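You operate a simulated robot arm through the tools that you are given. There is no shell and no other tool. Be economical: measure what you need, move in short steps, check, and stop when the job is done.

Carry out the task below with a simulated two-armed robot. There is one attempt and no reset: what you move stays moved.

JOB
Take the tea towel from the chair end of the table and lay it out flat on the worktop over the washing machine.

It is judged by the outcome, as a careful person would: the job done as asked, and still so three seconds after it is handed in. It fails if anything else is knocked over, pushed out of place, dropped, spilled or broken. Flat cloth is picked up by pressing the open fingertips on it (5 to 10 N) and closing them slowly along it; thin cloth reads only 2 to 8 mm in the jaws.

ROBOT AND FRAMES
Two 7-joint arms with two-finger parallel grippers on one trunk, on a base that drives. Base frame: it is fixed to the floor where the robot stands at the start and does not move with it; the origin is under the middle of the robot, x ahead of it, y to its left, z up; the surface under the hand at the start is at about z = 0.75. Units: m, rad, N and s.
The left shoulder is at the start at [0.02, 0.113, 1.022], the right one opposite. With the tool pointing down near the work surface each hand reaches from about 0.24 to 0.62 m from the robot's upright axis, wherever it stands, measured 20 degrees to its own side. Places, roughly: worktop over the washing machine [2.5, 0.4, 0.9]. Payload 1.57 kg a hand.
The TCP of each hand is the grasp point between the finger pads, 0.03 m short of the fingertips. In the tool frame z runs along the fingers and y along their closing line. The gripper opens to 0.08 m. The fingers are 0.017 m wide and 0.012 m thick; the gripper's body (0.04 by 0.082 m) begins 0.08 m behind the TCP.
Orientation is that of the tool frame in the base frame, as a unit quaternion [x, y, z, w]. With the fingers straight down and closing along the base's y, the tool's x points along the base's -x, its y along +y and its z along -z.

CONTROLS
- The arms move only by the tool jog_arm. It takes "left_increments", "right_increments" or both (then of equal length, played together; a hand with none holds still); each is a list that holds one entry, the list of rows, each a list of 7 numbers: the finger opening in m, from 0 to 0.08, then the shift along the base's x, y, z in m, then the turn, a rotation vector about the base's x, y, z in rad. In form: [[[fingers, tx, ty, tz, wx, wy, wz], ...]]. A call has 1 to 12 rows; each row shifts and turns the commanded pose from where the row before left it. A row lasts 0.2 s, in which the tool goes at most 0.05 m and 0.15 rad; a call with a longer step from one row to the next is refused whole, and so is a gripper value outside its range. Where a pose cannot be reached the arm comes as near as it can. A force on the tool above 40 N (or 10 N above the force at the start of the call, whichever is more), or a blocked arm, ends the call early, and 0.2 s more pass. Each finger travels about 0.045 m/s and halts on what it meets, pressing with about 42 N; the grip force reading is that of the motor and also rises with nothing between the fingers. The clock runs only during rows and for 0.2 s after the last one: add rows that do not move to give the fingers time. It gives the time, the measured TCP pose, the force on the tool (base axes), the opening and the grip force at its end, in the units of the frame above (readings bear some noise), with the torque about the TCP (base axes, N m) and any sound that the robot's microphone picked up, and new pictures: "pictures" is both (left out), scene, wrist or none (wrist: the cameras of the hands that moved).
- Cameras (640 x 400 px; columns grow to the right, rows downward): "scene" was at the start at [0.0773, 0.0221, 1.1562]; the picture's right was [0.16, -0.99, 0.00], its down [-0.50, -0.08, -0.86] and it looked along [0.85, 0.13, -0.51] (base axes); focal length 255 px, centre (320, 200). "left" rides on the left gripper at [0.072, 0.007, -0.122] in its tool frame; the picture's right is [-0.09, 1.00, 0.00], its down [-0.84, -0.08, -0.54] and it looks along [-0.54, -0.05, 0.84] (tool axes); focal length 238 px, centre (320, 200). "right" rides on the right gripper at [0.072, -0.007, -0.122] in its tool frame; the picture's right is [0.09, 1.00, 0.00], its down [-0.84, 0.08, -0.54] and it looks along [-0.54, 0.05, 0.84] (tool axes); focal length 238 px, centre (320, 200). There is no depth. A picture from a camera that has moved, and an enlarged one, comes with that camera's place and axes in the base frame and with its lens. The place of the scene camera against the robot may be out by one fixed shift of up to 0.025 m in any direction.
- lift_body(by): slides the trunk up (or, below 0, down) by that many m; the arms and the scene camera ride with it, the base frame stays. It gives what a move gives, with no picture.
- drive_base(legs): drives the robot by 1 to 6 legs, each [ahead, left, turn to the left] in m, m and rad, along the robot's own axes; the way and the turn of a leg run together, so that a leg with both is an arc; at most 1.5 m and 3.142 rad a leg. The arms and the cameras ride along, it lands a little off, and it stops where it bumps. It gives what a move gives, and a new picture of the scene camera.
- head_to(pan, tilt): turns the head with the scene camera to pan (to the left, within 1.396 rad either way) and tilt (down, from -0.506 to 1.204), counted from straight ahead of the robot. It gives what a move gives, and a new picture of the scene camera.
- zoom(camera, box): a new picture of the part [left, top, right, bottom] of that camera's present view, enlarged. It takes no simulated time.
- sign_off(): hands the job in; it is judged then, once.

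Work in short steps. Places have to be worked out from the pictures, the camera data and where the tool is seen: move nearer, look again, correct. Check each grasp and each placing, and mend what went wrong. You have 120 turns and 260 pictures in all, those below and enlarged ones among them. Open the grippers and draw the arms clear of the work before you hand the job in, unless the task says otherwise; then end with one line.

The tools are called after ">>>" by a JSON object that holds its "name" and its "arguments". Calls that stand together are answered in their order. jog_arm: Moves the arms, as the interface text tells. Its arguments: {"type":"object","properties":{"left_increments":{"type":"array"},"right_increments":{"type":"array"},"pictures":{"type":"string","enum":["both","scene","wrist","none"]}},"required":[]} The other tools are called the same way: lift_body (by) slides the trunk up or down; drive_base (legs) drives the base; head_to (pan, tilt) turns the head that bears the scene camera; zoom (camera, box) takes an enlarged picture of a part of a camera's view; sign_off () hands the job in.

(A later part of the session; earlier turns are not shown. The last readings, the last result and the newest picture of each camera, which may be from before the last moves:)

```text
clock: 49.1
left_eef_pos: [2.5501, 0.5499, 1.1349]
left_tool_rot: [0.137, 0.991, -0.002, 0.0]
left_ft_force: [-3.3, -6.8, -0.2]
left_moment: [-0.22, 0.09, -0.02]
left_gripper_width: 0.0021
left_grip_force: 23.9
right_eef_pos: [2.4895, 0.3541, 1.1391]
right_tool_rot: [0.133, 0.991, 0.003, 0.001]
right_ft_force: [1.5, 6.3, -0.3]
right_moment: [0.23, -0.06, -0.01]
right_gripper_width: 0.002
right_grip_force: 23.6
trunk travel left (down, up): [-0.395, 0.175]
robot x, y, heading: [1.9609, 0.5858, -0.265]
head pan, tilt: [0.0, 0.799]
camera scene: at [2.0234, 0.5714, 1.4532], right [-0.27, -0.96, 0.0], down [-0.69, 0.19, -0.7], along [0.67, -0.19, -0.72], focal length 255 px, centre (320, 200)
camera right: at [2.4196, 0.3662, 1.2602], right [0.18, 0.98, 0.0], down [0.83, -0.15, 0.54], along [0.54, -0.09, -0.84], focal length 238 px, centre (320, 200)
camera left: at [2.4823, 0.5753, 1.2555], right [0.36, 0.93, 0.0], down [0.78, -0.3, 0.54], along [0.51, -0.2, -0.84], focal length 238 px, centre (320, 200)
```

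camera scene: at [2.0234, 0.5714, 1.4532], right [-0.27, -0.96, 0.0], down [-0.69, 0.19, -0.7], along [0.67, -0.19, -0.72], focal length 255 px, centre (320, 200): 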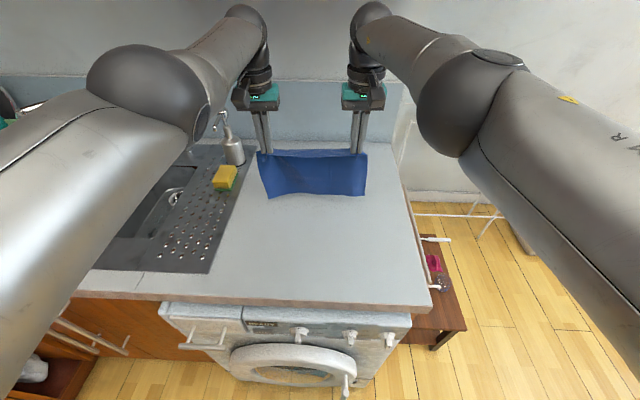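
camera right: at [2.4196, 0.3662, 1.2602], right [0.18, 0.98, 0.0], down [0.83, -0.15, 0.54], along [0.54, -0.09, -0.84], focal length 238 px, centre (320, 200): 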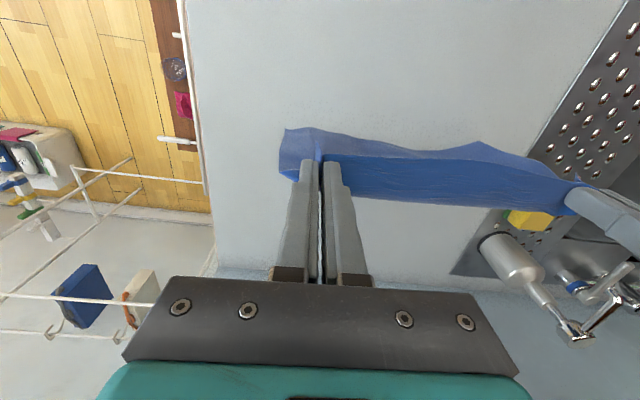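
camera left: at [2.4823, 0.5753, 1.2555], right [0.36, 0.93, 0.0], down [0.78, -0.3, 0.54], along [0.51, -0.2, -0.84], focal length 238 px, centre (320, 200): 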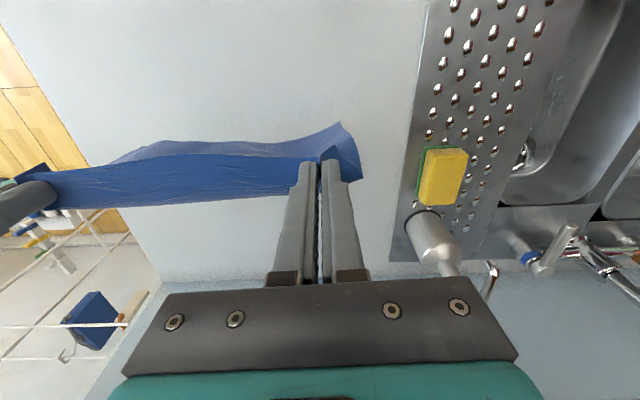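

The hem hangs slightly ahead of the hands and nearly at the surface. I lower a touch and start drawing the hands back and down along an arc, laying the cloth out.

>>> {"name": "jog_arm", "arguments": {"left_increments": [[[0, 0, 0, -0.012, 0, 0, 0], [0, -0.0193, 0.0053, -0.002, 0, 0, 0], [0, -0.0193, 0.0053, -0.003, 0, 0, 0], [0, -0.0193, 0.0053, -0.005, 0, 0, 0], [0, -0.0174, 0.0048, -0.006, 0, 0, 0], [0, -0.0174, 0.0048, -0.009, 0, 0, 0], [0, -0.0174, 0.0048, -0.011, 0, 0, 0], [0, -0.0145, 0.004, -0.012, 0, 0, 0], [0, -0.0125, 0.0035, -0.013, 0, 0, 0]]], "right_increments": [[[0, 0, 0, -0.016, 0, 0, 0], [0, -0.0193, 0.0053, -0.002, 0, 0, 0], [0, -0.0193, 0.0053, -0.003, 0, 0, 0], [0, -0.0193, 0.0053, -0.005, 0, 0, 0], [0, -0.0174, 0.0048, -0.006, 0, 0, 0], [0, -0.0174, 0.0048, -0.009, 0, 0, 0], [0, -0.0174, 0.0048, -0.011, 0, 0, 0], [0, -0.0145, 0.004, -0.012, 0, 0, 0], [0, -0.0125, 0.0035, -0.013, 0, 0, 0]]]}}

```text
clock: 51.0
left_eef_pos: [2.5327, 0.5317, 1.0772]
left_tool_rot: [0.142, 0.99, -0.015, -0.013]
left_ft_force: [-12.0, -8.6, -0.1]
left_moment: [-0.34, 0.4, -0.07]
left_gripper_width: 0.0023
left_grip_force: 23.9
left hand out of reach, approached as far as the arm can: row 2, 3, 4, 5, 6, 7, 8, 9
right_eef_pos: [2.3727, 0.3974, 1.0781]
right_tool_rot: [0.131, 0.991, 0.016, 0.016]
right_ft_force: [12.2, 10.5, 0.3]
right_moment: [0.31, -0.38, -0.05]
right_gripper_width: 0.0023
right_grip_force: 23.4
trunk travel left (down, up): [-0.395, 0.175]
robot x, y, heading: [1.9597, 0.5885, -0.269]
head pan, tilt: [0.0, 0.799]
stopped in row 9 (left hand): the force on the tool passed its limit at 41 N (the readings are from after the stop); the commanded pose is now the measured one
camera scene: at [2.0233, 0.5714, 1.4532], right [-0.27, -0.96, 0.0], down [-0.69, 0.19, -0.7], along [0.67, -0.19, -0.72], focal length 255 px, centre (320, 200)
camera right: at [2.2974, 0.4052, 1.1975], right [0.17, 0.99, 0.03], down [0.81, -0.16, 0.57], along [0.56, -0.07, -0.82], focal length 238 px, centre (320, 200)
camera left: at [2.4696, 0.5606, 1.1995], right [0.37, 0.93, -0.03], down [0.8, -0.3, 0.53], along [0.48, -0.22, -0.85], focal length 238 px, centre (320, 200)
```

scene: 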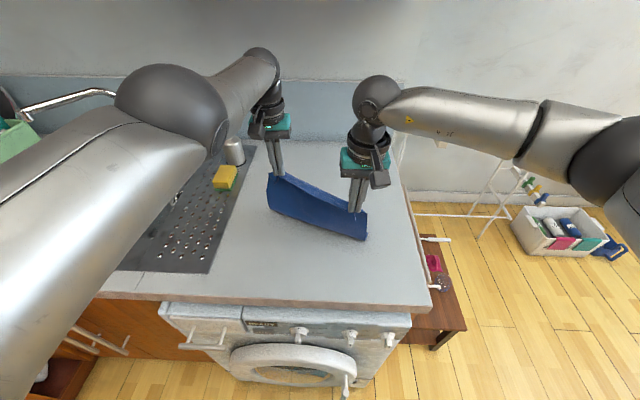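
right: 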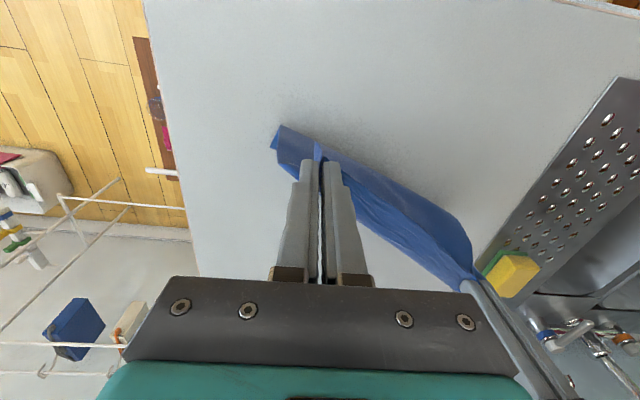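
left: 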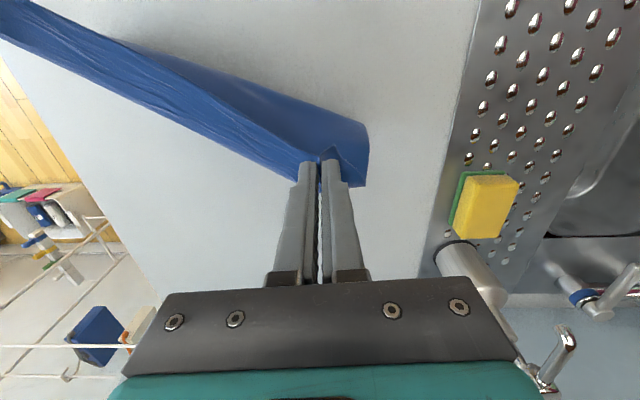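

The left hand stuck near its reach limit while the right came back; both still hold the cloth. I bring the left hand back alone in small steps to line up with the right.

>>> {"name": "jog_arm", "arguments": {"left_increments": [[[0, -0.013, 0.007, 0, 0, 0, 0], [0, -0.013, 0.007, 0, 0, 0, 0], [0, -0.013, 0.007, 0, 0, 0, 0]]], "pictures": "scene"}}

```text
clock: 51.8
left_eef_pos: [2.5345, 0.5318, 1.077]
left_tool_rot: [0.142, 0.99, -0.014, -0.011]
left_ft_force: [-16.8, -12.9, -0.8]
left_moment: [-0.4, 0.57, -0.07]
left_gripper_width: 0.0021
left_grip_force: 23.6
left hand out of reach, approached as far as the arm can: row 1, 2, 3
right_eef_pos: [2.3707, 0.3949, 1.0766]
right_tool_rot: [0.132, 0.991, 0.016, 0.016]
right_ft_force: [18.1, 14.1, -0.6]
right_moment: [0.45, -0.59, -0.02]
right_gripper_width: 0.0019
right_grip_force: 23.5
trunk travel left (down, up): [-0.395, 0.175]
robot x, y, heading: [1.9569, 0.5851, -0.274]
head pan, tilt: [0.0, 0.799]
camera scene: at [2.0234, 0.5714, 1.4531], right [-0.27, -0.96, 0.0], down [-0.69, 0.19, -0.7], along [0.67, -0.19, -0.72], focal length 255 px, centre (320, 200)
```

scene: 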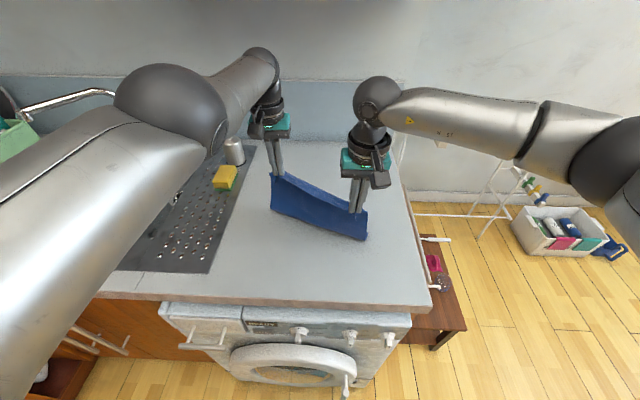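

The left arm is stuck at an awkward configuration and cloth tension is high. I bring the right hand forward to relieve it and raise the left hand to free it.

>>> {"name": "jog_arm", "arguments": {"right_increments": [[[0, 0.016, -0.005, 0, 0, 0, 0], [0, 0.016, -0.005, 0, 0, 0, 0], [0, 0.016, -0.005, 0.005, 0, 0, 0], [0, 0.016, -0.005, 0.005, 0, 0, 0], [0, 0, 0, 0, 0, 0, 0]]], "pictures": "none"}}

>>> {"name": "jog_arm", "arguments": {"left_increments": [[[0, 0, 0, 0.01, 0, 0, 0], [0, 0, 0, 0.01, 0, 0, 0], [0, 0, 0, 0.01, 0, 0, 0]]], "pictures": "none"}}

```text
clock: 53.0
left_eef_pos: [2.5351, 0.5344, 1.0783]
left_tool_rot: [0.141, 0.99, -0.011, -0.008]
left_ft_force: [0.5, 0.3, 0.0]
left_moment: [0.0, -0.02, 0.0]
left_gripper_width: 0.0021
left_grip_force: 24.4
right_eef_pos: [2.4329, 0.3737, 1.0863]
right_tool_rot: [0.133, 0.991, 0.011, 0.012]
right_ft_force: [-0.6, -0.5, -0.3]
right_moment: [0.05, 0.01, -0.01]
right_gripper_width: 0.0025
right_grip_force: 23.7
trunk travel left (down, up): [-0.395, 0.175]
robot x, y, heading: [1.9596, 0.5914, -0.271]
head pan, tilt: [0.0, 0.799]
```

```text
clock: 53.8
left_eef_pos: [2.5369, 0.5337, 1.1077]
left_tool_rot: [0.141, 0.99, -0.011, -0.008]
left_ft_force: [0.1, -0.5, -0.4]
left_moment: [0.0, -0.02, 0.05]
left_gripper_width: 0.0019
left_grip_force: 23.8
right_eef_pos: [2.4347, 0.3747, 1.0872]
right_tool_rot: [0.132, 0.991, 0.012, 0.012]
right_ft_force: [-0.2, 0.0, -0.3]
right_moment: [0.02, 0.03, -0.05]
right_gripper_width: 0.002
right_grip_force: 23.3
trunk travel left (down, up): [-0.395, 0.175]
robot x, y, heading: [1.956, 0.5897, -0.269]
head pan, tilt: [0.0, 0.799]
```

Tension is gone and the left arm moves up freely. Try drawing it back now.

>>> {"name": "jog_arm", "arguments": {"left_increments": [[[0, -0.012, 0.004, 0, 0, 0, 0], [0, -0.012, 0.004, 0, 0, 0, 0], [0, -0.012, 0.004, 0, 0, 0, 0], [0, -0.012, 0.004, 0, 0, 0, 0]]], "pictures": "none"}}

```text
clock: 54.8
left_eef_pos: [2.537, 0.5332, 1.1069]
left_tool_rot: [0.141, 0.99, -0.011, -0.009]
left_ft_force: [-0.8, 0.6, -0.5]
left_moment: [-0.01, -0.04, 0.0]
left_gripper_width: 0.0024
left_grip_force: 24.0
left hand out of reach, approached as far as the arm can: row 1, 2, 3, 4
right_eef_pos: [2.4329, 0.3749, 1.0872]
right_tool_rot: [0.132, 0.991, 0.012, 0.012]
right_ft_force: [0.6, 0.4, -1.0]
right_moment: [0.01, -0.01, -0.03]
right_gripper_width: 0.0021
right_grip_force: 23.5
trunk travel left (down, up): [-0.395, 0.175]
robot x, y, heading: [1.9584, 0.5913, -0.274]
head pan, tilt: [0.0, 0.799]
```

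Still stuck backwards. I raise the left hand further and sideways to leave that configuration.

>>> {"name": "jog_arm", "arguments": {"left_increments": [[[0, 0, 0, 0.02, 0, 0, 0], [0, 0, 0, 0.02, 0, 0, 0], [0, -0.006, 0.002, 0.01, 0, 0, 0], [0, -0.006, 0.002, 0.01, 0, 0, 0], [0, -0.006, 0.002, 0.01, 0, 0, 0], [0, -0.006, 0.002, 0, 0, 0, 0]]], "right_increments": [[[0, 0, 0, 0.02, 0, 0, 0], [0, 0, 0, 0.02, 0, 0, 0], [0, 0, 0, 0.01, 0, 0, 0], [0, 0, 0, 0.01, 0, 0, 0], [0, 0, 0, 0.01, 0, 0, 0], [0, 0, 0, 0, 0, 0, 0]]], "pictures": "scene"}}

```text
clock: 56.2
left_eef_pos: [2.5353, 0.5329, 1.1774]
left_tool_rot: [0.141, 0.99, -0.01, -0.01]
left_ft_force: [-0.4, -0.4, 0.3]
left_moment: [0.06, -0.03, -0.03]
left_gripper_width: 0.0022
left_grip_force: 24.0
left hand out of reach, approached as far as the arm can: row 3, 4, 5, 6
right_eef_pos: [2.4339, 0.373, 1.1573]
right_tool_rot: [0.132, 0.991, 0.012, 0.012]
right_ft_force: [0.1, -0.1, -0.6]
right_moment: [0.02, -0.02, -0.01]
right_gripper_width: 0.0022
right_grip_force: 23.7
trunk travel left (down, up): [-0.395, 0.175]
robot x, y, heading: [1.9559, 0.5863, -0.27]
head pan, tilt: [0.0, 0.799]
camera scene: at [2.0235, 0.5715, 1.4531], right [-0.27, -0.96, 0.0], down [-0.69, 0.19, -0.7], along [0.67, -0.19, -0.72], focal length 255 px, centre (320, 200)
```

scene: 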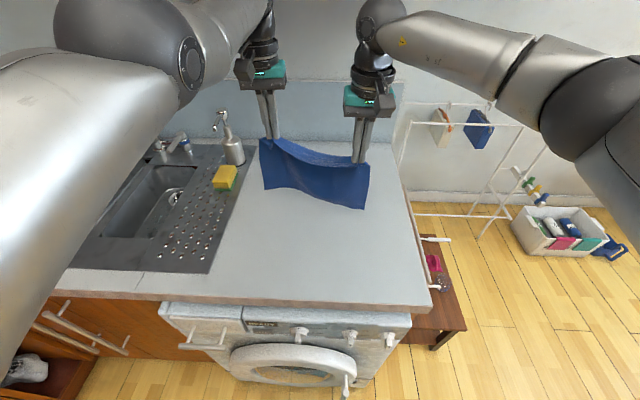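

Left z follows but not backwards. I test sideways (left) motion and a small yaw to free the joint.

>>> {"name": "jog_arm", "arguments": {"left_increments": [[[0, 0, 0.01, 0, 0, 0, 0], [0, 0, 0.01, 0, 0, 0, 0], [0, 0, 0.01, 0, 0, 0, 0]]], "right_increments": [[[0, 0, 0.01, 0, 0, 0, 0], [0, 0, 0.01, 0, 0, 0, 0], [0, 0, 0.01, 0, 0, 0, 0]]], "pictures": "none"}}

>>> {"name": "jog_arm", "arguments": {"left_increments": [[[0, 0, 0, 0, 0, 0, 0.05], [0, 0, 0, 0, 0, 0, 0.05], [0, -0.01, 0, 0, 0, 0, 0], [0, -0.01, 0, 0, 0, 0, 0]]], "pictures": "none"}}

```text
clock: 57.0
left_eef_pos: [2.5443, 0.5593, 1.1788]
left_tool_rot: [0.142, 0.99, -0.011, -0.01]
left_ft_force: [-0.1, -0.7, -0.2]
left_moment: [0.0, -0.03, -0.03]
left_gripper_width: 0.002
left_grip_force: 23.6
left hand out of reach, approached as far as the arm can: row 1, 2, 3
right_eef_pos: [2.4334, 0.4051, 1.1557]
right_tool_rot: [0.132, 0.991, 0.012, 0.012]
right_ft_force: [-0.4, -0.2, -0.1]
right_moment: [0.02, 0.02, -0.02]
right_gripper_width: 0.0022
right_grip_force: 23.3
trunk travel left (down, up): [-0.395, 0.175]
robot x, y, heading: [1.9584, 0.5875, -0.269]
head pan, tilt: [0.0, 0.799]
```

```text
clock: 58.0
left_eef_pos: [2.5446, 0.5512, 1.1808]
left_tool_rot: [0.09, 0.996, -0.012, -0.009]
left_ft_force: [-0.4, -0.1, -0.3]
left_moment: [0.01, -0.02, -0.01]
left_gripper_width: 0.0021
left_grip_force: 23.7
left hand out of reach, approached as far as the arm can: row 3, 4
right_eef_pos: [2.434, 0.404, 1.1566]
right_tool_rot: [0.132, 0.991, 0.012, 0.013]
right_ft_force: [0.1, 0.1, -1.0]
right_moment: [0.02, 0.02, -0.01]
right_gripper_width: 0.0019
right_grip_force: 22.8
trunk travel left (down, up): [-0.395, 0.175]
robot x, y, heading: [1.962, 0.5886, -0.27]
head pan, tilt: [0.0, 0.799]
```

Only radial retraction is blocked (singular stretched arm). I pitch the left wrist back to bend the arm out of the singularity, then draw back.

>>> {"name": "jog_arm", "arguments": {"left_increments": [[[0, 0, 0, 0, -0.0266, -0.0964, -0.05], [0, 0, 0, 0, -0.0266, -0.0964, -0.05], [0, 0, 0, 0, -0.0266, -0.0964, 0], [0, -0.01, 0.003, 0, 0, 0, 0], [0, -0.01, 0.003, 0, 0, 0, 0]]], "pictures": "none"}}

```text
clock: 59.2
left_eef_pos: [2.5988, 0.5261, 1.1866]
left_tool_rot: [0.142, 0.98, -0.037, 0.136]
left_ft_force: [-16.6, -9.8, -2.9]
left_moment: [-0.31, 0.51, -0.19]
left_gripper_width: 0.002
left_grip_force: 24.0
left hand out of reach, approached as far as the arm can: row 1, 2, 3, 4, 5
right_eef_pos: [2.435, 0.4063, 1.1577]
right_tool_rot: [0.133, 0.991, 0.015, 0.016]
right_ft_force: [16.8, 10.1, 2.8]
right_moment: [0.37, -0.52, -0.13]
right_gripper_width: 0.0023
right_grip_force: 24.7
trunk travel left (down, up): [-0.395, 0.175]
robot x, y, heading: [1.9598, 0.5901, -0.276]
head pan, tilt: [0.0, 0.799]
```

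The wrist stays locked at full stretch, so I undo the pitch and go further the other way, with bigger backward steps.

>>> {"name": "jog_arm", "arguments": {"left_increments": [[[0, 0, 0, 0, 0.0266, 0.0964, 0], [0, 0, 0, 0, 0.0266, 0.0964, 0], [0, -0.02, 0.006, 0, 0.0266, 0.0964, 0], [0, -0.03, 0.008, 0, 0.0266, 0.0964, 0], [0, -0.03, 0.008, 0, 0.0266, 0.0964, 0], [0, 0, 0, 0, 0, 0, 0]]], "pictures": "scene"}}

```text
clock: 60.6
left_eef_pos: [2.5009, 0.5608, 1.1848]
left_tool_rot: [0.137, 0.984, -0.002, -0.111]
left_ft_force: [-0.6, 0.3, -0.5]
left_moment: [-0.01, 0.0, 0.0]
left_gripper_width: 0.0021
left_grip_force: 24.0
left hand out of reach, approached as far as the arm can: row 1, 2, 4, 5
right_eef_pos: [2.4345, 0.4037, 1.1557]
right_tool_rot: [0.132, 0.991, 0.012, 0.012]
right_ft_force: [-0.3, -0.3, -0.6]
right_moment: [-0.02, 0.0, -0.04]
right_gripper_width: 0.0021
right_grip_force: 23.3
trunk travel left (down, up): [-0.395, 0.175]
robot x, y, heading: [1.9586, 0.5882, -0.273]
head pan, tilt: [0.0, 0.799]
camera scene: at [2.0233, 0.5715, 1.4531], right [-0.27, -0.96, 0.0], down [-0.69, 0.19, -0.7], along [0.67, -0.19, -0.72], focal length 255 px, centre (320, 200)
```

scene: 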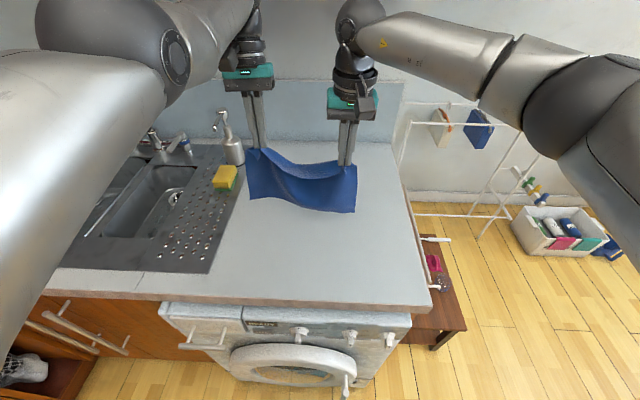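

The left TCP came back to x=2.50. Test whether it now retracts freely.

>>> {"name": "jog_arm", "arguments": {"left_increments": [[[0, -0.04, 0.011, 0, 0, 0, 0], [0, 0, 0, 0, 0, 0, 0]]], "pictures": "none"}}

>>> {"name": "jog_arm", "arguments": {"left_increments": [[[0, 0, 0, 0, 0, 0, 0.12], [0, -0.01, 0.003, 0.04, 0, 0, 0.1], [0, -0.02, 0.006, 0.04, 0, 0, 0], [0, 0, 0, 0, 0, 0, 0]]], "pictures": "none"}}

```text
clock: 61.2
left_eef_pos: [2.5008, 0.5567, 1.1873]
left_tool_rot: [0.138, 0.984, -0.003, -0.109]
left_ft_force: [0.1, -1.4, -0.5]
left_moment: [0.01, 0.02, 0.03]
left_gripper_width: 0.0022
left_grip_force: 23.8
left hand out of reach, approached as far as the arm can: row 1
right_eef_pos: [2.4332, 0.4044, 1.1566]
right_tool_rot: [0.133, 0.991, 0.012, 0.012]
right_ft_force: [1.3, -0.2, 1.3]
right_moment: [0.0, 0.01, 0.03]
right_gripper_width: 0.0022
right_grip_force: 23.8
trunk travel left (down, up): [-0.395, 0.175]
robot x, y, heading: [1.96, 0.587, -0.275]
head pan, tilt: [0.0, 0.799]
```

```text
clock: 62.2
left_eef_pos: [2.492, 0.5584, 1.2595]
left_tool_rot: [0.028, 0.994, -0.014, -0.109]
left_ft_force: [-0.2, 0.5, -0.1]
left_moment: [-0.01, -0.02, -0.06]
left_gripper_width: 0.0021
left_grip_force: 23.2
left hand out of reach, approached as far as the arm can: row 2, 3
right_eef_pos: [2.4334, 0.4033, 1.1561]
right_tool_rot: [0.132, 0.991, 0.012, 0.012]
right_ft_force: [-0.6, -0.4, -0.2]
right_moment: [0.01, 0.0, -0.01]
right_gripper_width: 0.0022
right_grip_force: 23.2
trunk travel left (down, up): [-0.395, 0.175]
robot x, y, heading: [1.9585, 0.59, -0.268]
head pan, tilt: [0.0, 0.799]
```

The left arm won't retract radially, but base drive, trunk and the other directions all work. So I'll square the hands up here and lay the towel by driving the base back while lowering the trunk.

>>> {"name": "jog_arm", "arguments": {"left_increments": [[[0, 0, 0, -0.027, -0.0106, -0.0386, -0.0733], [0, 0, 0, -0.027, -0.0106, -0.0386, -0.0733], [0, 0, 0, -0.025, -0.0106, -0.0386, -0.0733], [0, 0, 0, 0, 0, 0, 0]]], "right_increments": [[[0, 0.011, -0.012, 0.008, 0, 0, 0], [0, 0.011, -0.012, 0.008, 0, 0, 0], [0, 0.011, -0.012, 0.007, 0, 0, 0], [0, 0, 0, 0, 0, 0, 0]]], "pictures": "both"}}

```text
clock: 63.2
left_eef_pos: [2.5224, 0.5449, 1.1858]
left_tool_rot: [0.141, 0.988, -0.017, -0.052]
left_ft_force: [0.1, -0.2, -1.0]
left_moment: [0.0, -0.02, 0.01]
left_gripper_width: 0.0021
left_grip_force: 24.0
left hand out of reach, approached as far as the arm can: row 1, 2, 3
right_eef_pos: [2.4657, 0.3678, 1.1794]
right_tool_rot: [0.131, 0.991, 0.011, 0.011]
right_ft_force: [-0.1, -0.4, 0.6]
right_moment: [0.02, -0.02, 0.01]
right_gripper_width: 0.0022
right_grip_force: 23.0
trunk travel left (down, up): [-0.395, 0.175]
robot x, y, heading: [1.9559, 0.5903, -0.275]
head pan, tilt: [0.0, 0.799]
camera scene: at [2.023, 0.5715, 1.4532], right [-0.27, -0.96, 0.0], down [-0.69, 0.19, -0.7], along [0.67, -0.19, -0.72], focal length 255 px, centre (320, 200)
camera right: at [2.3933, 0.3771, 1.2998], right [0.17, 0.98, 0.02], down [0.81, -0.16, 0.56], along [0.56, -0.08, -0.83], focal length 238 px, centre (320, 200)
camera left: at [2.4685, 0.5741, 1.3121], right [0.36, 0.93, -0.06], down [0.83, -0.3, 0.46], along [0.41, -0.22, -0.88], focal length 238 px, centre (320, 200)
```

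scene: 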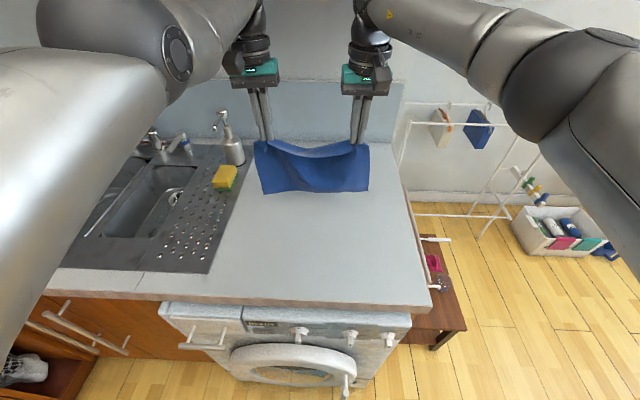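
right: 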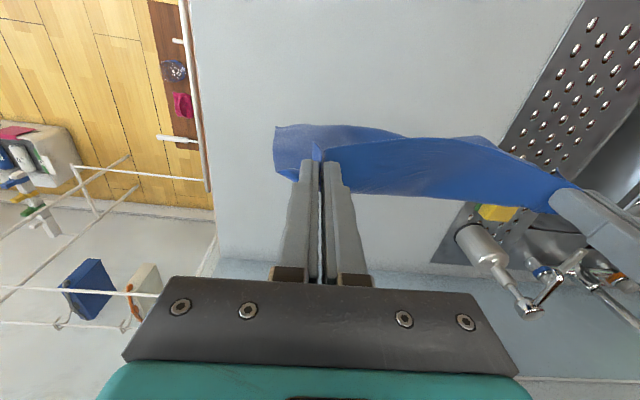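
left: 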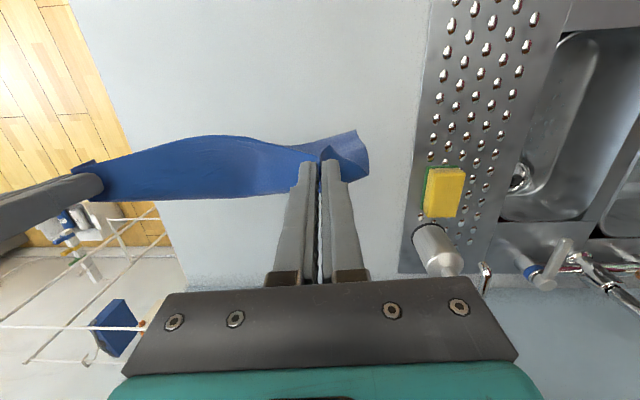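

Nearly square; I take up the slack with the right hand, then lower the trunk to touch the hem down.

>>> {"name": "jog_arm", "arguments": {"right_increments": [[[0, -0.002, -0.007, 0.003, 0, 0, 0], [0, -0.002, -0.007, 0.003, 0, 0, 0], [0, 0, 0, 0, 0, 0, 0]]], "pictures": "none"}}

>>> {"name": "lift_body", "arguments": {"by": -0.06}}

>>> {"name": "zoom", "arguments": {"camera": "scene", "box": [200, 60, 440, 240]}}

```text
clock: 64.0
left_eef_pos: [2.5229, 0.5457, 1.1847]
left_tool_rot: [0.14, 0.989, -0.017, -0.051]
left_ft_force: [0.7, -0.4, 0.2]
left_moment: [0.0, -0.02, 0.0]
left_gripper_width: 0.0022
left_grip_force: 23.5
right_eef_pos: [2.4624, 0.354, 1.1859]
right_tool_rot: [0.132, 0.991, 0.012, 0.013]
right_ft_force: [0.1, 0.3, 0.7]
right_moment: [0.02, -0.04, -0.02]
right_gripper_width: 0.0023
right_grip_force: 23.3
trunk travel left (down, up): [-0.395, 0.175]
robot x, y, heading: [1.9581, 0.5873, -0.271]
head pan, tilt: [0.0, 0.799]
```

```text
clock: 65.0
left_eef_pos: [2.5218, 0.5465, 1.1248]
left_tool_rot: [0.14, 0.989, -0.018, -0.05]
left_ft_force: [-0.2, -0.7, 1.0]
left_moment: [-0.06, 0.0, 0.05]
left_gripper_width: 0.0021
left_grip_force: 24.1
right_eef_pos: [2.4622, 0.3537, 1.1246]
right_tool_rot: [0.133, 0.991, 0.011, 0.013]
right_ft_force: [-0.4, 0.2, -0.2]
right_moment: [0.02, -0.02, 0.01]
right_gripper_width: 0.0021
right_grip_force: 23.9
trunk travel left (down, up): [-0.335, 0.235]
robot x, y, heading: [1.9609, 0.5882, -0.273]
head pan, tilt: [0.0, 0.799]
```

```text
2.22 times, centred on (320, 150) of scene
camera zoom: at [2.0231, 0.5715, 1.3932], right [-0.27, -0.96, 0.0], down [-0.69, 0.19, -0.7], along [0.67, -0.19, -0.72], focal length 566 px, centre (320, 311)
```

zoom: 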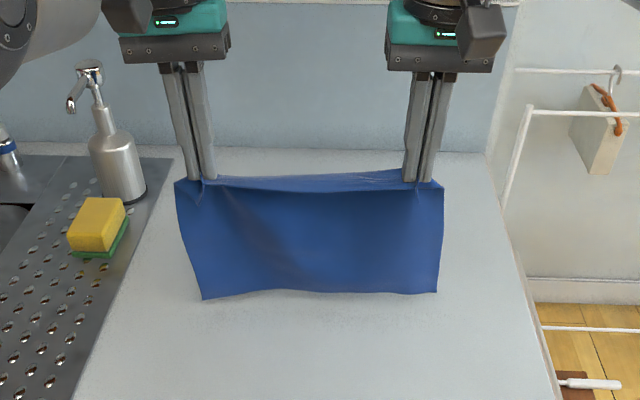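

Hem is about at the surface. Now back the base in small steps while lowering the trunk, to lay the cloth down toward the front.

>>> {"name": "lift_body", "arguments": {"by": -0.015}}

>>> {"name": "drive_base", "arguments": {"legs": [[-0.05, 0, 0]]}}

>>> {"name": "lift_body", "arguments": {"by": -0.015}}

>>> {"name": "drive_base", "arguments": {"legs": [[-0.04, 0, 0]]}}

>>> {"name": "zoom", "arguments": {"camera": "scene", "box": [200, 60, 440, 240]}}

```text
clock: 65.6
left_eef_pos: [2.523, 0.5465, 1.11]
left_tool_rot: [0.14, 0.989, -0.017, -0.052]
left_ft_force: [-0.4, -0.1, -0.9]
left_moment: [-0.02, 0.01, 0.01]
left_gripper_width: 0.0023
left_grip_force: 23.8
right_eef_pos: [2.4634, 0.3544, 1.1103]
right_tool_rot: [0.133, 0.991, 0.011, 0.012]
right_ft_force: [-0.3, 1.0, 0.1]
right_moment: [0.05, -0.01, -0.04]
right_gripper_width: 0.0022
right_grip_force: 23.2
trunk travel left (down, up): [-0.32, 0.25]
robot x, y, heading: [1.9579, 0.5883, -0.274]
head pan, tilt: [0.0, 0.799]
```

```text
clock: 66.5
left_eef_pos: [2.4736, 0.56, 1.11]
left_tool_rot: [0.14, 0.989, -0.018, -0.051]
left_ft_force: [0.5, -1.2, -0.8]
left_moment: [-0.03, -0.02, 0.01]
left_gripper_width: 0.0023
left_grip_force: 22.9
right_eef_pos: [2.4136, 0.367, 1.1112]
right_tool_rot: [0.132, 0.991, 0.011, 0.013]
right_ft_force: [-0.8, -0.1, 0.6]
right_moment: [0.02, -0.03, -0.01]
right_gripper_width: 0.0021
right_grip_force: 23.9
trunk travel left (down, up): [-0.32, 0.25]
robot x, y, heading: [1.9104, 0.6047, -0.268]
head pan, tilt: [0.0, 0.799]
camera scene: at [1.9739, 0.5852, 1.3783], right [-0.27, -0.96, 0.0], down [-0.69, 0.19, -0.7], along [0.67, -0.19, -0.72], focal length 255 px, centre (320, 200)
```

scene: 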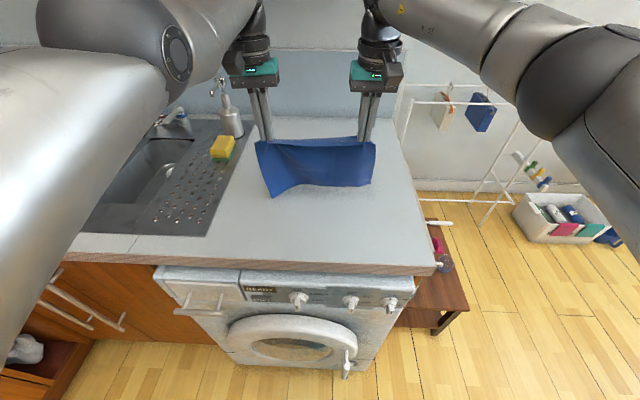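

```text
clock: 67.2
left_eef_pos: [2.4734, 0.5594, 1.0938]
left_tool_rot: [0.14, 0.989, -0.017, -0.052]
left_ft_force: [-0.4, -0.6, 0.5]
left_moment: [0.02, 0.02, 0.01]
left_gripper_width: 0.002
left_grip_force: 24.0
right_eef_pos: [2.4138, 0.3678, 1.0952]
right_tool_rot: [0.131, 0.991, 0.011, 0.013]
right_ft_force: [-0.1, 0.8, 0.3]
right_moment: [0.01, -0.04, -0.06]
right_gripper_width: 0.0021
right_grip_force: 23.5
trunk travel left (down, up): [-0.305, 0.265]
robot x, y, heading: [1.9107, 0.6032, -0.272]
head pan, tilt: [0.0, 0.799]
```

```text
clock: 68.1
left_eef_pos: [2.4344, 0.5701, 1.0956]
left_tool_rot: [0.14, 0.989, -0.017, -0.052]
left_ft_force: [-0.7, -0.3, -0.4]
left_moment: [-0.06, -0.01, 0.03]
left_gripper_width: 0.0021
left_grip_force: 23.6
right_eef_pos: [2.3754, 0.3794, 1.0964]
right_tool_rot: [0.132, 0.991, 0.011, 0.013]
right_ft_force: [-0.4, 0.7, 0.1]
right_moment: [0.01, -0.02, 0.0]
right_gripper_width: 0.0019
right_grip_force: 23.7
trunk travel left (down, up): [-0.305, 0.265]
robot x, y, heading: [1.869, 0.6127, -0.271]
head pan, tilt: [0.0, 0.799]
camera scene: at [1.9354, 0.5958, 1.3633], right [-0.27, -0.96, 0.0], down [-0.69, 0.19, -0.7], along [0.67, -0.19, -0.72], focal length 255 px, centre (320, 200)
```

scene: 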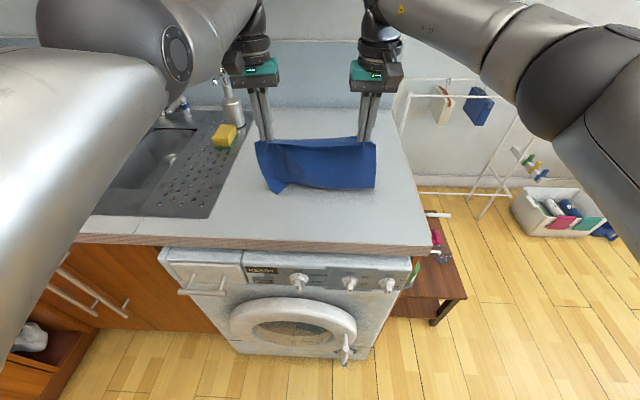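

```text
2.22 times, centred on (320, 150) of scene
camera zoom: at [1.9354, 0.5958, 1.3633], right [-0.27, -0.96, 0.0], down [-0.69, 0.19, -0.7], along [0.67, -0.19, -0.72], focal length 566 px, centre (320, 311)
```

zoom: 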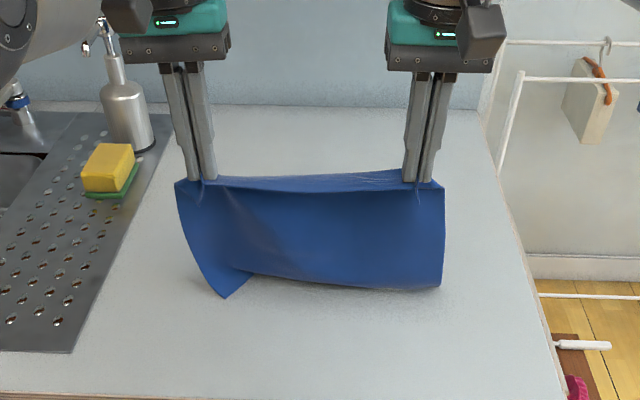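

The left hem corner seems to have curled toward the robot. I check with the left wrist camera.

>>> {"name": "zoom", "arguments": {"camera": "left", "box": [0, 60, 480, 360]}}

>>> {"name": "zoom", "arguments": {"camera": "right", "box": [200, 60, 640, 335]}}

```text
1.33 times, centred on (240, 210) of left
camera zoom: at [2.381, 0.5984, 1.2228], right [0.36, 0.93, -0.06], down [0.84, -0.3, 0.46], along [0.41, -0.22, -0.88], focal length 318 px, centre (427, 187)
```

zoom: 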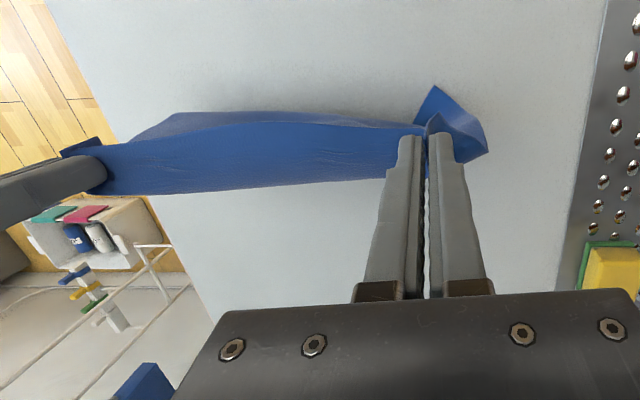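

```text
1.45 times, centred on (420, 198) of right
camera zoom: at [2.3017, 0.3874, 1.2161], right [0.17, 0.98, 0.02], down [0.81, -0.16, 0.56], along [0.56, -0.08, -0.83], focal length 347 px, centre (174, 204)
```

zoom: 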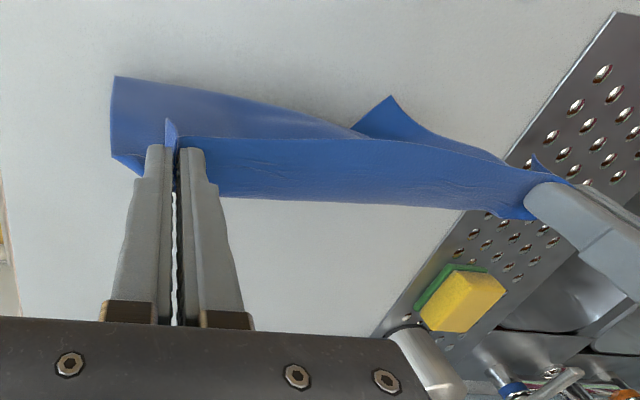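

The left corner did flip toward the robot, since the hem touched before the hands were moving. I lift off, go forward again, level the left side, and retry with the descent combined with backward motion.

>>> {"name": "lift_body", "arguments": {"by": 0.06}}

>>> {"name": "drive_base", "arguments": {"legs": [[0.09, 0, 0]]}}

>>> {"name": "jog_arm", "arguments": {"left_increments": [[[0, 0, 0, 0.004, 0, 0, 0], [0, 0, 0, 0.004, 0, 0, 0], [0, 0, 0, 0, 0, 0, 0], [0, 0, 0, 0, 0, 0, 0]]], "right_increments": [[[0, 0.005, -0.0044, 0, 0, 0, 0], [0, 0.005, -0.0044, 0, 0, 0, 0], [0, 0, 0, 0, 0, 0, 0], [0, 0, 0, 0, 0, 0, 0]]], "pictures": "none"}}

>>> {"name": "zoom", "arguments": {"camera": "scene", "box": [200, 60, 440, 240]}}

>>> {"name": "zoom", "arguments": {"camera": "right", "box": [200, 60, 640, 335]}}

```text
clock: 69.1
left_eef_pos: [2.4366, 0.5699, 1.1533]
left_tool_rot: [0.14, 0.989, -0.017, -0.052]
left_ft_force: [-0.6, -0.7, 0.3]
left_moment: [-0.04, 0.0, -0.01]
left_gripper_width: 0.002
left_grip_force: 23.3
right_eef_pos: [2.3764, 0.3775, 1.1557]
right_tool_rot: [0.132, 0.991, 0.012, 0.012]
right_ft_force: [0.0, -0.3, 0.2]
right_moment: [0.05, 0.04, -0.01]
right_gripper_width: 0.0019
right_grip_force: 23.6
trunk travel left (down, up): [-0.365, 0.205]
robot x, y, heading: [1.8714, 0.6093, -0.276]
head pan, tilt: [0.0, 0.799]
```

```text
clock: 70.2
left_eef_pos: [2.5225, 0.5451, 1.1535]
left_tool_rot: [0.141, 0.989, -0.016, -0.052]
left_ft_force: [0.3, -1.0, 0.3]
left_moment: [0.02, 0.04, 0.04]
left_gripper_width: 0.0021
left_grip_force: 23.9
right_eef_pos: [2.4636, 0.3538, 1.1554]
right_tool_rot: [0.132, 0.991, 0.011, 0.011]
right_ft_force: [0.5, 1.1, 0.7]
right_moment: [0.04, 0.02, 0.02]
right_gripper_width: 0.0021
right_grip_force: 23.8
trunk travel left (down, up): [-0.365, 0.205]
robot x, y, heading: [1.9582, 0.5851, -0.268]
head pan, tilt: [0.0, 0.799]
camera scene: at [2.0239, 0.5713, 1.4231], right [-0.27, -0.96, 0.0], down [-0.69, 0.19, -0.7], along [0.67, -0.19, -0.72], focal length 255 px, centre (320, 200)
```

scene: 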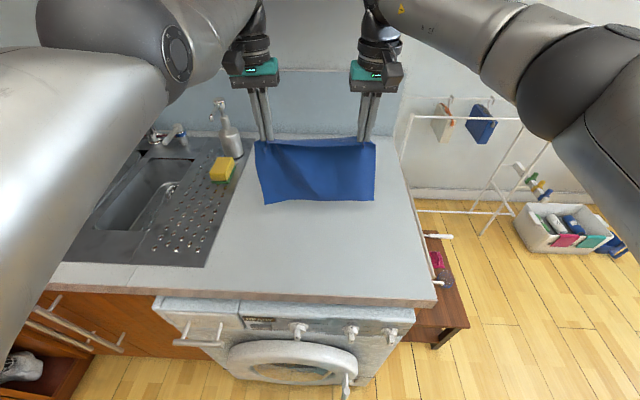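

```text
clock: 71.2
left_eef_pos: [2.5211, 0.5458, 1.164]
left_tool_rot: [0.141, 0.988, -0.019, -0.051]
left_ft_force: [-1.3, -6.5, -0.7]
left_moment: [-0.21, 0.09, 0.05]
left_gripper_width: 0.0019
left_grip_force: 23.7
right_eef_pos: [2.4724, 0.3455, 1.1558]
right_tool_rot: [0.131, 0.991, 0.012, 0.013]
right_ft_force: [1.3, 6.5, 0.5]
right_moment: [0.25, -0.05, 0.02]
right_gripper_width: 0.0019
right_grip_force: 23.8
trunk travel left (down, up): [-0.365, 0.205]
robot x, y, heading: [1.9588, 0.5859, -0.269]
head pan, tilt: [0.0, 0.799]
```

```text
2.22 times, centred on (320, 150) of scene
camera zoom: at [2.0228, 0.5717, 1.4231], right [-0.27, -0.96, 0.0], down [-0.69, 0.19, -0.7], along [0.67, -0.19, -0.72], focal length 566 px, centre (320, 311)
```

zoom: 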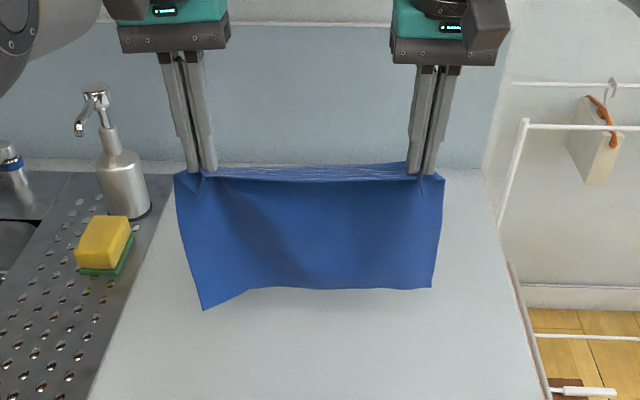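

```text
1.45 times, centred on (420, 198) of right
camera zoom: at [2.3995, 0.3551, 1.2758], right [0.17, 0.99, 0.03], down [0.81, -0.16, 0.56], along [0.56, -0.07, -0.83], focal length 347 px, centre (174, 204)
```

zoom: 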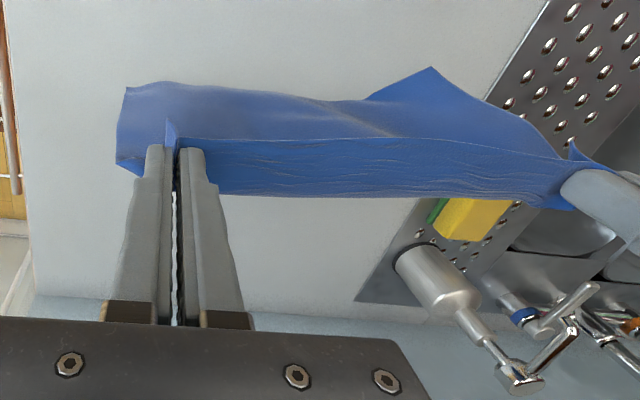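

The cloth hangs well again. I lower to just above contact, then sweep both hands back while descending (left by wrist pitch), and follow with the base.

>>> {"name": "lift_body", "arguments": {"by": -0.018}}

>>> {"name": "jog_arm", "arguments": {"left_increments": [[[0, 0, 0, -0.007, 0.0186, 0.0675, 0], [0, 0, 0, -0.007, 0.0186, 0.0675, 0], [0, 0, 0, -0.007, 0.0186, 0.0675, 0]]], "right_increments": [[[0, -0.013, 0.0036, -0.006, 0, 0, 0], [0, -0.013, 0.0036, -0.006, 0, 0, 0], [0, -0.013, 0.0036, -0.006, 0, 0, 0]]], "pictures": "none"}}

>>> {"name": "drive_base", "arguments": {"legs": [[-0.05, 0, 0]]}}

>>> {"name": "zoom", "arguments": {"camera": "right", "box": [200, 60, 640, 335]}}

```text
clock: 71.8
left_eef_pos: [2.5218, 0.5453, 1.1452]
left_tool_rot: [0.141, 0.989, -0.019, -0.051]
left_ft_force: [-2.0, -8.1, 0.2]
left_moment: [-0.19, 0.03, 0.07]
left_gripper_width: 0.0024
left_grip_force: 24.1
right_eef_pos: [2.4721, 0.3461, 1.1379]
right_tool_rot: [0.132, 0.991, 0.013, 0.012]
right_ft_force: [1.2, 7.7, 0.3]
right_moment: [0.27, -0.08, -0.01]
right_gripper_width: 0.0023
right_grip_force: 23.5
trunk travel left (down, up): [-0.347, 0.223]
robot x, y, heading: [1.9584, 0.5884, -0.264]
head pan, tilt: [0.0, 0.799]
```

```text
clock: 72.6
left_eef_pos: [2.4886, 0.5667, 1.1276]
left_tool_rot: [0.139, 0.978, -0.009, -0.153]
left_ft_force: [-6.1, -26.8, -1.6]
left_moment: [-0.75, 0.13, 0.32]
left_gripper_width: 0.0024
left_grip_force: 23.9
left hand out of reach, approached as far as the arm can: row 1, 2, 3
right_eef_pos: [2.4342, 0.3616, 1.1208]
right_tool_rot: [0.128, 0.991, 0.017, 0.013]
right_ft_force: [4.6, 27.3, 1.2]
right_moment: [0.82, -0.2, 0.02]
right_gripper_width: 0.0023
right_grip_force: 24.2
trunk travel left (down, up): [-0.347, 0.223]
robot x, y, heading: [1.9582, 0.586, -0.274]
head pan, tilt: [0.0, 0.799]
```

```text
clock: 73.5
left_eef_pos: [2.4388, 0.5815, 1.128]
left_tool_rot: [0.14, 0.978, -0.009, -0.153]
left_ft_force: [-5.6, -28.0, -0.9]
left_moment: [-0.77, 0.1, 0.33]
left_gripper_width: 0.0026
left_grip_force: 24.1
right_eef_pos: [2.3844, 0.3743, 1.121]
right_tool_rot: [0.129, 0.991, 0.017, 0.013]
right_ft_force: [6.1, 27.9, 0.4]
right_moment: [0.83, -0.16, 0.03]
right_gripper_width: 0.0025
right_grip_force: 24.5
trunk travel left (down, up): [-0.347, 0.223]
robot x, y, heading: [1.9077, 0.5964, -0.271]
head pan, tilt: [0.0, 0.799]
camera scene: at [1.973, 0.5854, 1.4053], right [-0.27, -0.96, 0.0], down [-0.69, 0.19, -0.7], along [0.67, -0.19, -0.72], focal length 255 px, centre (320, 200)
```

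scene: 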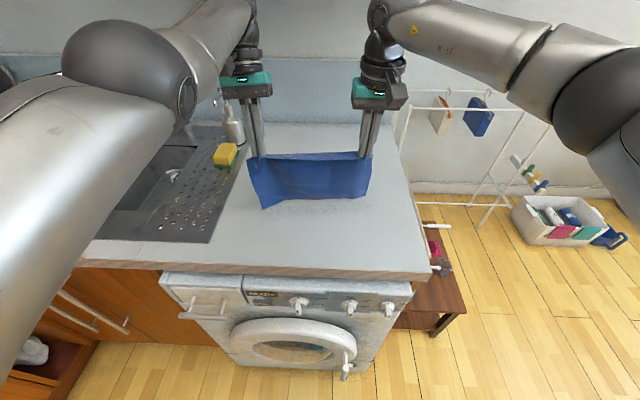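

```text
1.45 times, centred on (420, 198) of right
camera zoom: at [2.3108, 0.3817, 1.2406], right [0.17, 0.99, 0.04], down [0.81, -0.16, 0.56], along [0.56, -0.06, -0.83], focal length 347 px, centre (174, 204)
```

zoom: 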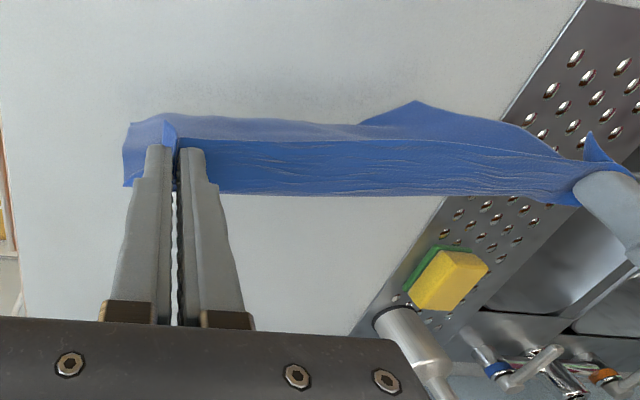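

Tension between hands rose to 28 N; I close the spacing by about 13 mm right away, and test a small left retract at the same time.

>>> {"name": "jog_arm", "arguments": {"right_increments": [[[0, 0.0016, 0.0058, 0, 0, 0, 0], [0, 0.0016, 0.0058, 0, 0, 0, 0]]], "pictures": "none"}}

>>> {"name": "jog_arm", "arguments": {"left_increments": [[[0, -0.01, 0.003, 0, 0, 0, 0], [0, -0.01, 0.003, 0, 0, 0, 0]]], "right_increments": [[[0, -0.01, 0.003, 0, 0, 0, 0], [0, -0.01, 0.003, 0, 0, 0, 0]]], "pictures": "none"}}

```text
clock: 74.1
left_eef_pos: [2.4404, 0.5812, 1.1274]
left_tool_rot: [0.14, 0.978, -0.009, -0.153]
left_ft_force: [-0.4, -2.2, 0.1]
left_moment: [-0.11, -0.01, 0.03]
left_gripper_width: 0.002
left_grip_force: 23.6
right_eef_pos: [2.3886, 0.3846, 1.1204]
right_tool_rot: [0.129, 0.991, 0.017, 0.011]
right_ft_force: [0.8, 2.8, 0.2]
right_moment: [0.09, -0.01, -0.01]
right_gripper_width: 0.0018
right_grip_force: 24.0
trunk travel left (down, up): [-0.347, 0.223]
robot x, y, heading: [1.9075, 0.6003, -0.27]
head pan, tilt: [0.0, 0.799]
```

```text
clock: 74.7
left_eef_pos: [2.4389, 0.5821, 1.1267]
left_tool_rot: [0.14, 0.978, -0.009, -0.153]
left_ft_force: [0.1, -1.0, -1.0]
left_moment: [-0.03, -0.01, -0.01]
left_gripper_width: 0.002
left_grip_force: 23.7
left hand out of reach, approached as far as the arm can: row 1, 2
right_eef_pos: [2.3679, 0.39, 1.1203]
right_tool_rot: [0.129, 0.991, 0.017, 0.012]
right_ft_force: [1.2, 0.8, 0.7]
right_moment: [0.02, -0.02, -0.01]
right_gripper_width: 0.0022
right_grip_force: 24.0
trunk travel left (down, up): [-0.347, 0.223]
robot x, y, heading: [1.9101, 0.6007, -0.271]
head pan, tilt: [0.0, 0.799]
```

The back-lay is using up depth, so I switch to the mirror approach: hem laid near the front, hands travelling forward (dragging only moves it further onto the worktop). Lift slightly, back off, then sweep forward while descending.

>>> {"name": "lift_body", "arguments": {"by": 0.025}}

>>> {"name": "drive_base", "arguments": {"legs": [[-0.08, 0, 0]]}}

>>> {"name": "zoom", "arguments": {"camera": "scene", "box": [180, 100, 460, 275]}}

>>> {"name": "zoom", "arguments": {"camera": "left", "box": [0, 0, 640, 400]}}

```text
clock: 75.5
left_eef_pos: [2.4383, 0.5802, 1.1528]
left_tool_rot: [0.14, 0.978, -0.008, -0.153]
left_ft_force: [0.4, -0.6, -0.3]
left_moment: [-0.01, -0.02, 0.0]
left_gripper_width: 0.0021
left_grip_force: 23.7
right_eef_pos: [2.3696, 0.3903, 1.1452]
right_tool_rot: [0.129, 0.991, 0.017, 0.012]
right_ft_force: [0.4, 0.3, -0.2]
right_moment: [0.0, -0.04, 0.02]
right_gripper_width: 0.0019
right_grip_force: 23.6
trunk travel left (down, up): [-0.372, 0.198]
robot x, y, heading: [1.9094, 0.6001, -0.275]
head pan, tilt: [0.0, 0.799]
```

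```text
clock: 76.5
left_eef_pos: [2.361, 0.6019, 1.1531]
left_tool_rot: [0.14, 0.978, -0.009, -0.154]
left_ft_force: [0.5, 0.3, -0.1]
left_moment: [-0.01, -0.01, 0.02]
left_gripper_width: 0.0021
left_grip_force: 24.0
right_eef_pos: [2.2919, 0.4128, 1.1451]
right_tool_rot: [0.129, 0.991, 0.017, 0.012]
right_ft_force: [-0.1, 1.0, 0.6]
right_moment: [0.0, -0.01, -0.01]
right_gripper_width: 0.0021
right_grip_force: 23.8
trunk travel left (down, up): [-0.372, 0.198]
robot x, y, heading: [1.8331, 0.6233, -0.274]
head pan, tilt: [0.0, 0.799]
camera scene: at [1.897, 0.6065, 1.4302], right [-0.27, -0.96, 0.0], down [-0.69, 0.19, -0.7], along [0.67, -0.19, -0.72], focal length 255 px, centre (320, 200)
```

scene: 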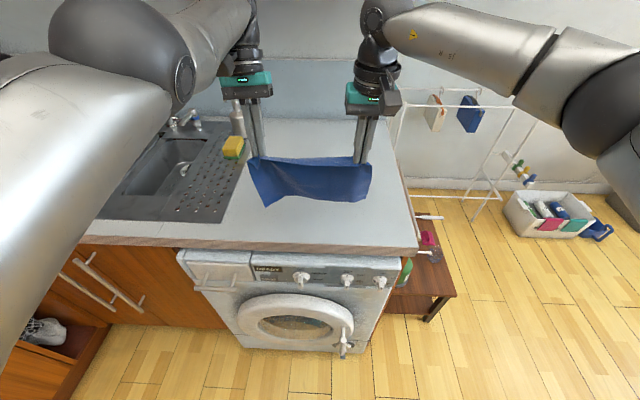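

```text
2.29 times, centred on (320, 188) of scene
camera zoom: at [1.897, 0.6065, 1.4302], right [-0.27, -0.96, 0.0], down [-0.69, 0.19, -0.7], along [0.67, -0.19, -0.72], focal length 583 px, centre (320, 229)
```

zoom: 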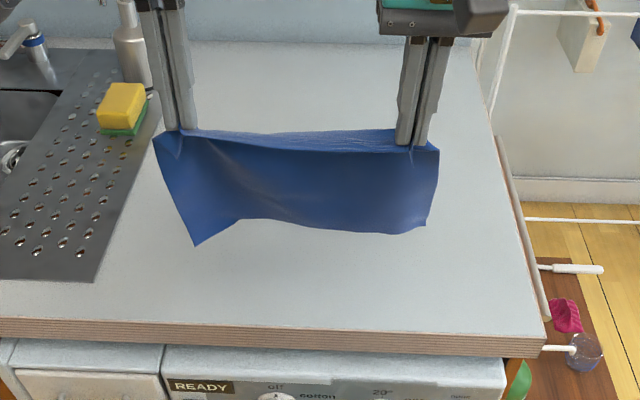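

```text
1.00 times, centred on (320, 200) of left (not enlarged: the box is as wide or as high as the picture)
camera zoom: at [2.3341, 0.6244, 1.2896], right [0.35, 0.93, -0.09], down [0.91, -0.32, 0.27], along [0.23, -0.18, -0.96], focal length 238 px, centre (320, 200)
```

zoom: 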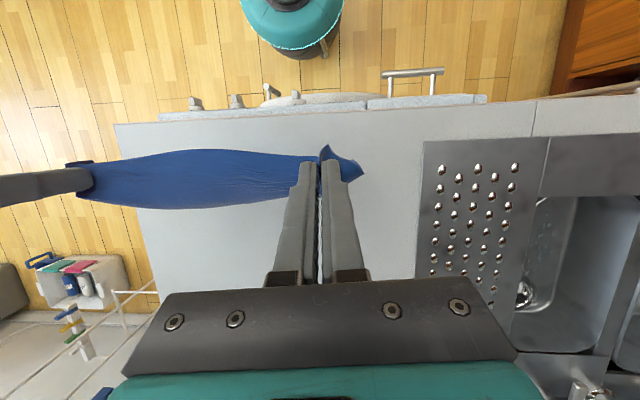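

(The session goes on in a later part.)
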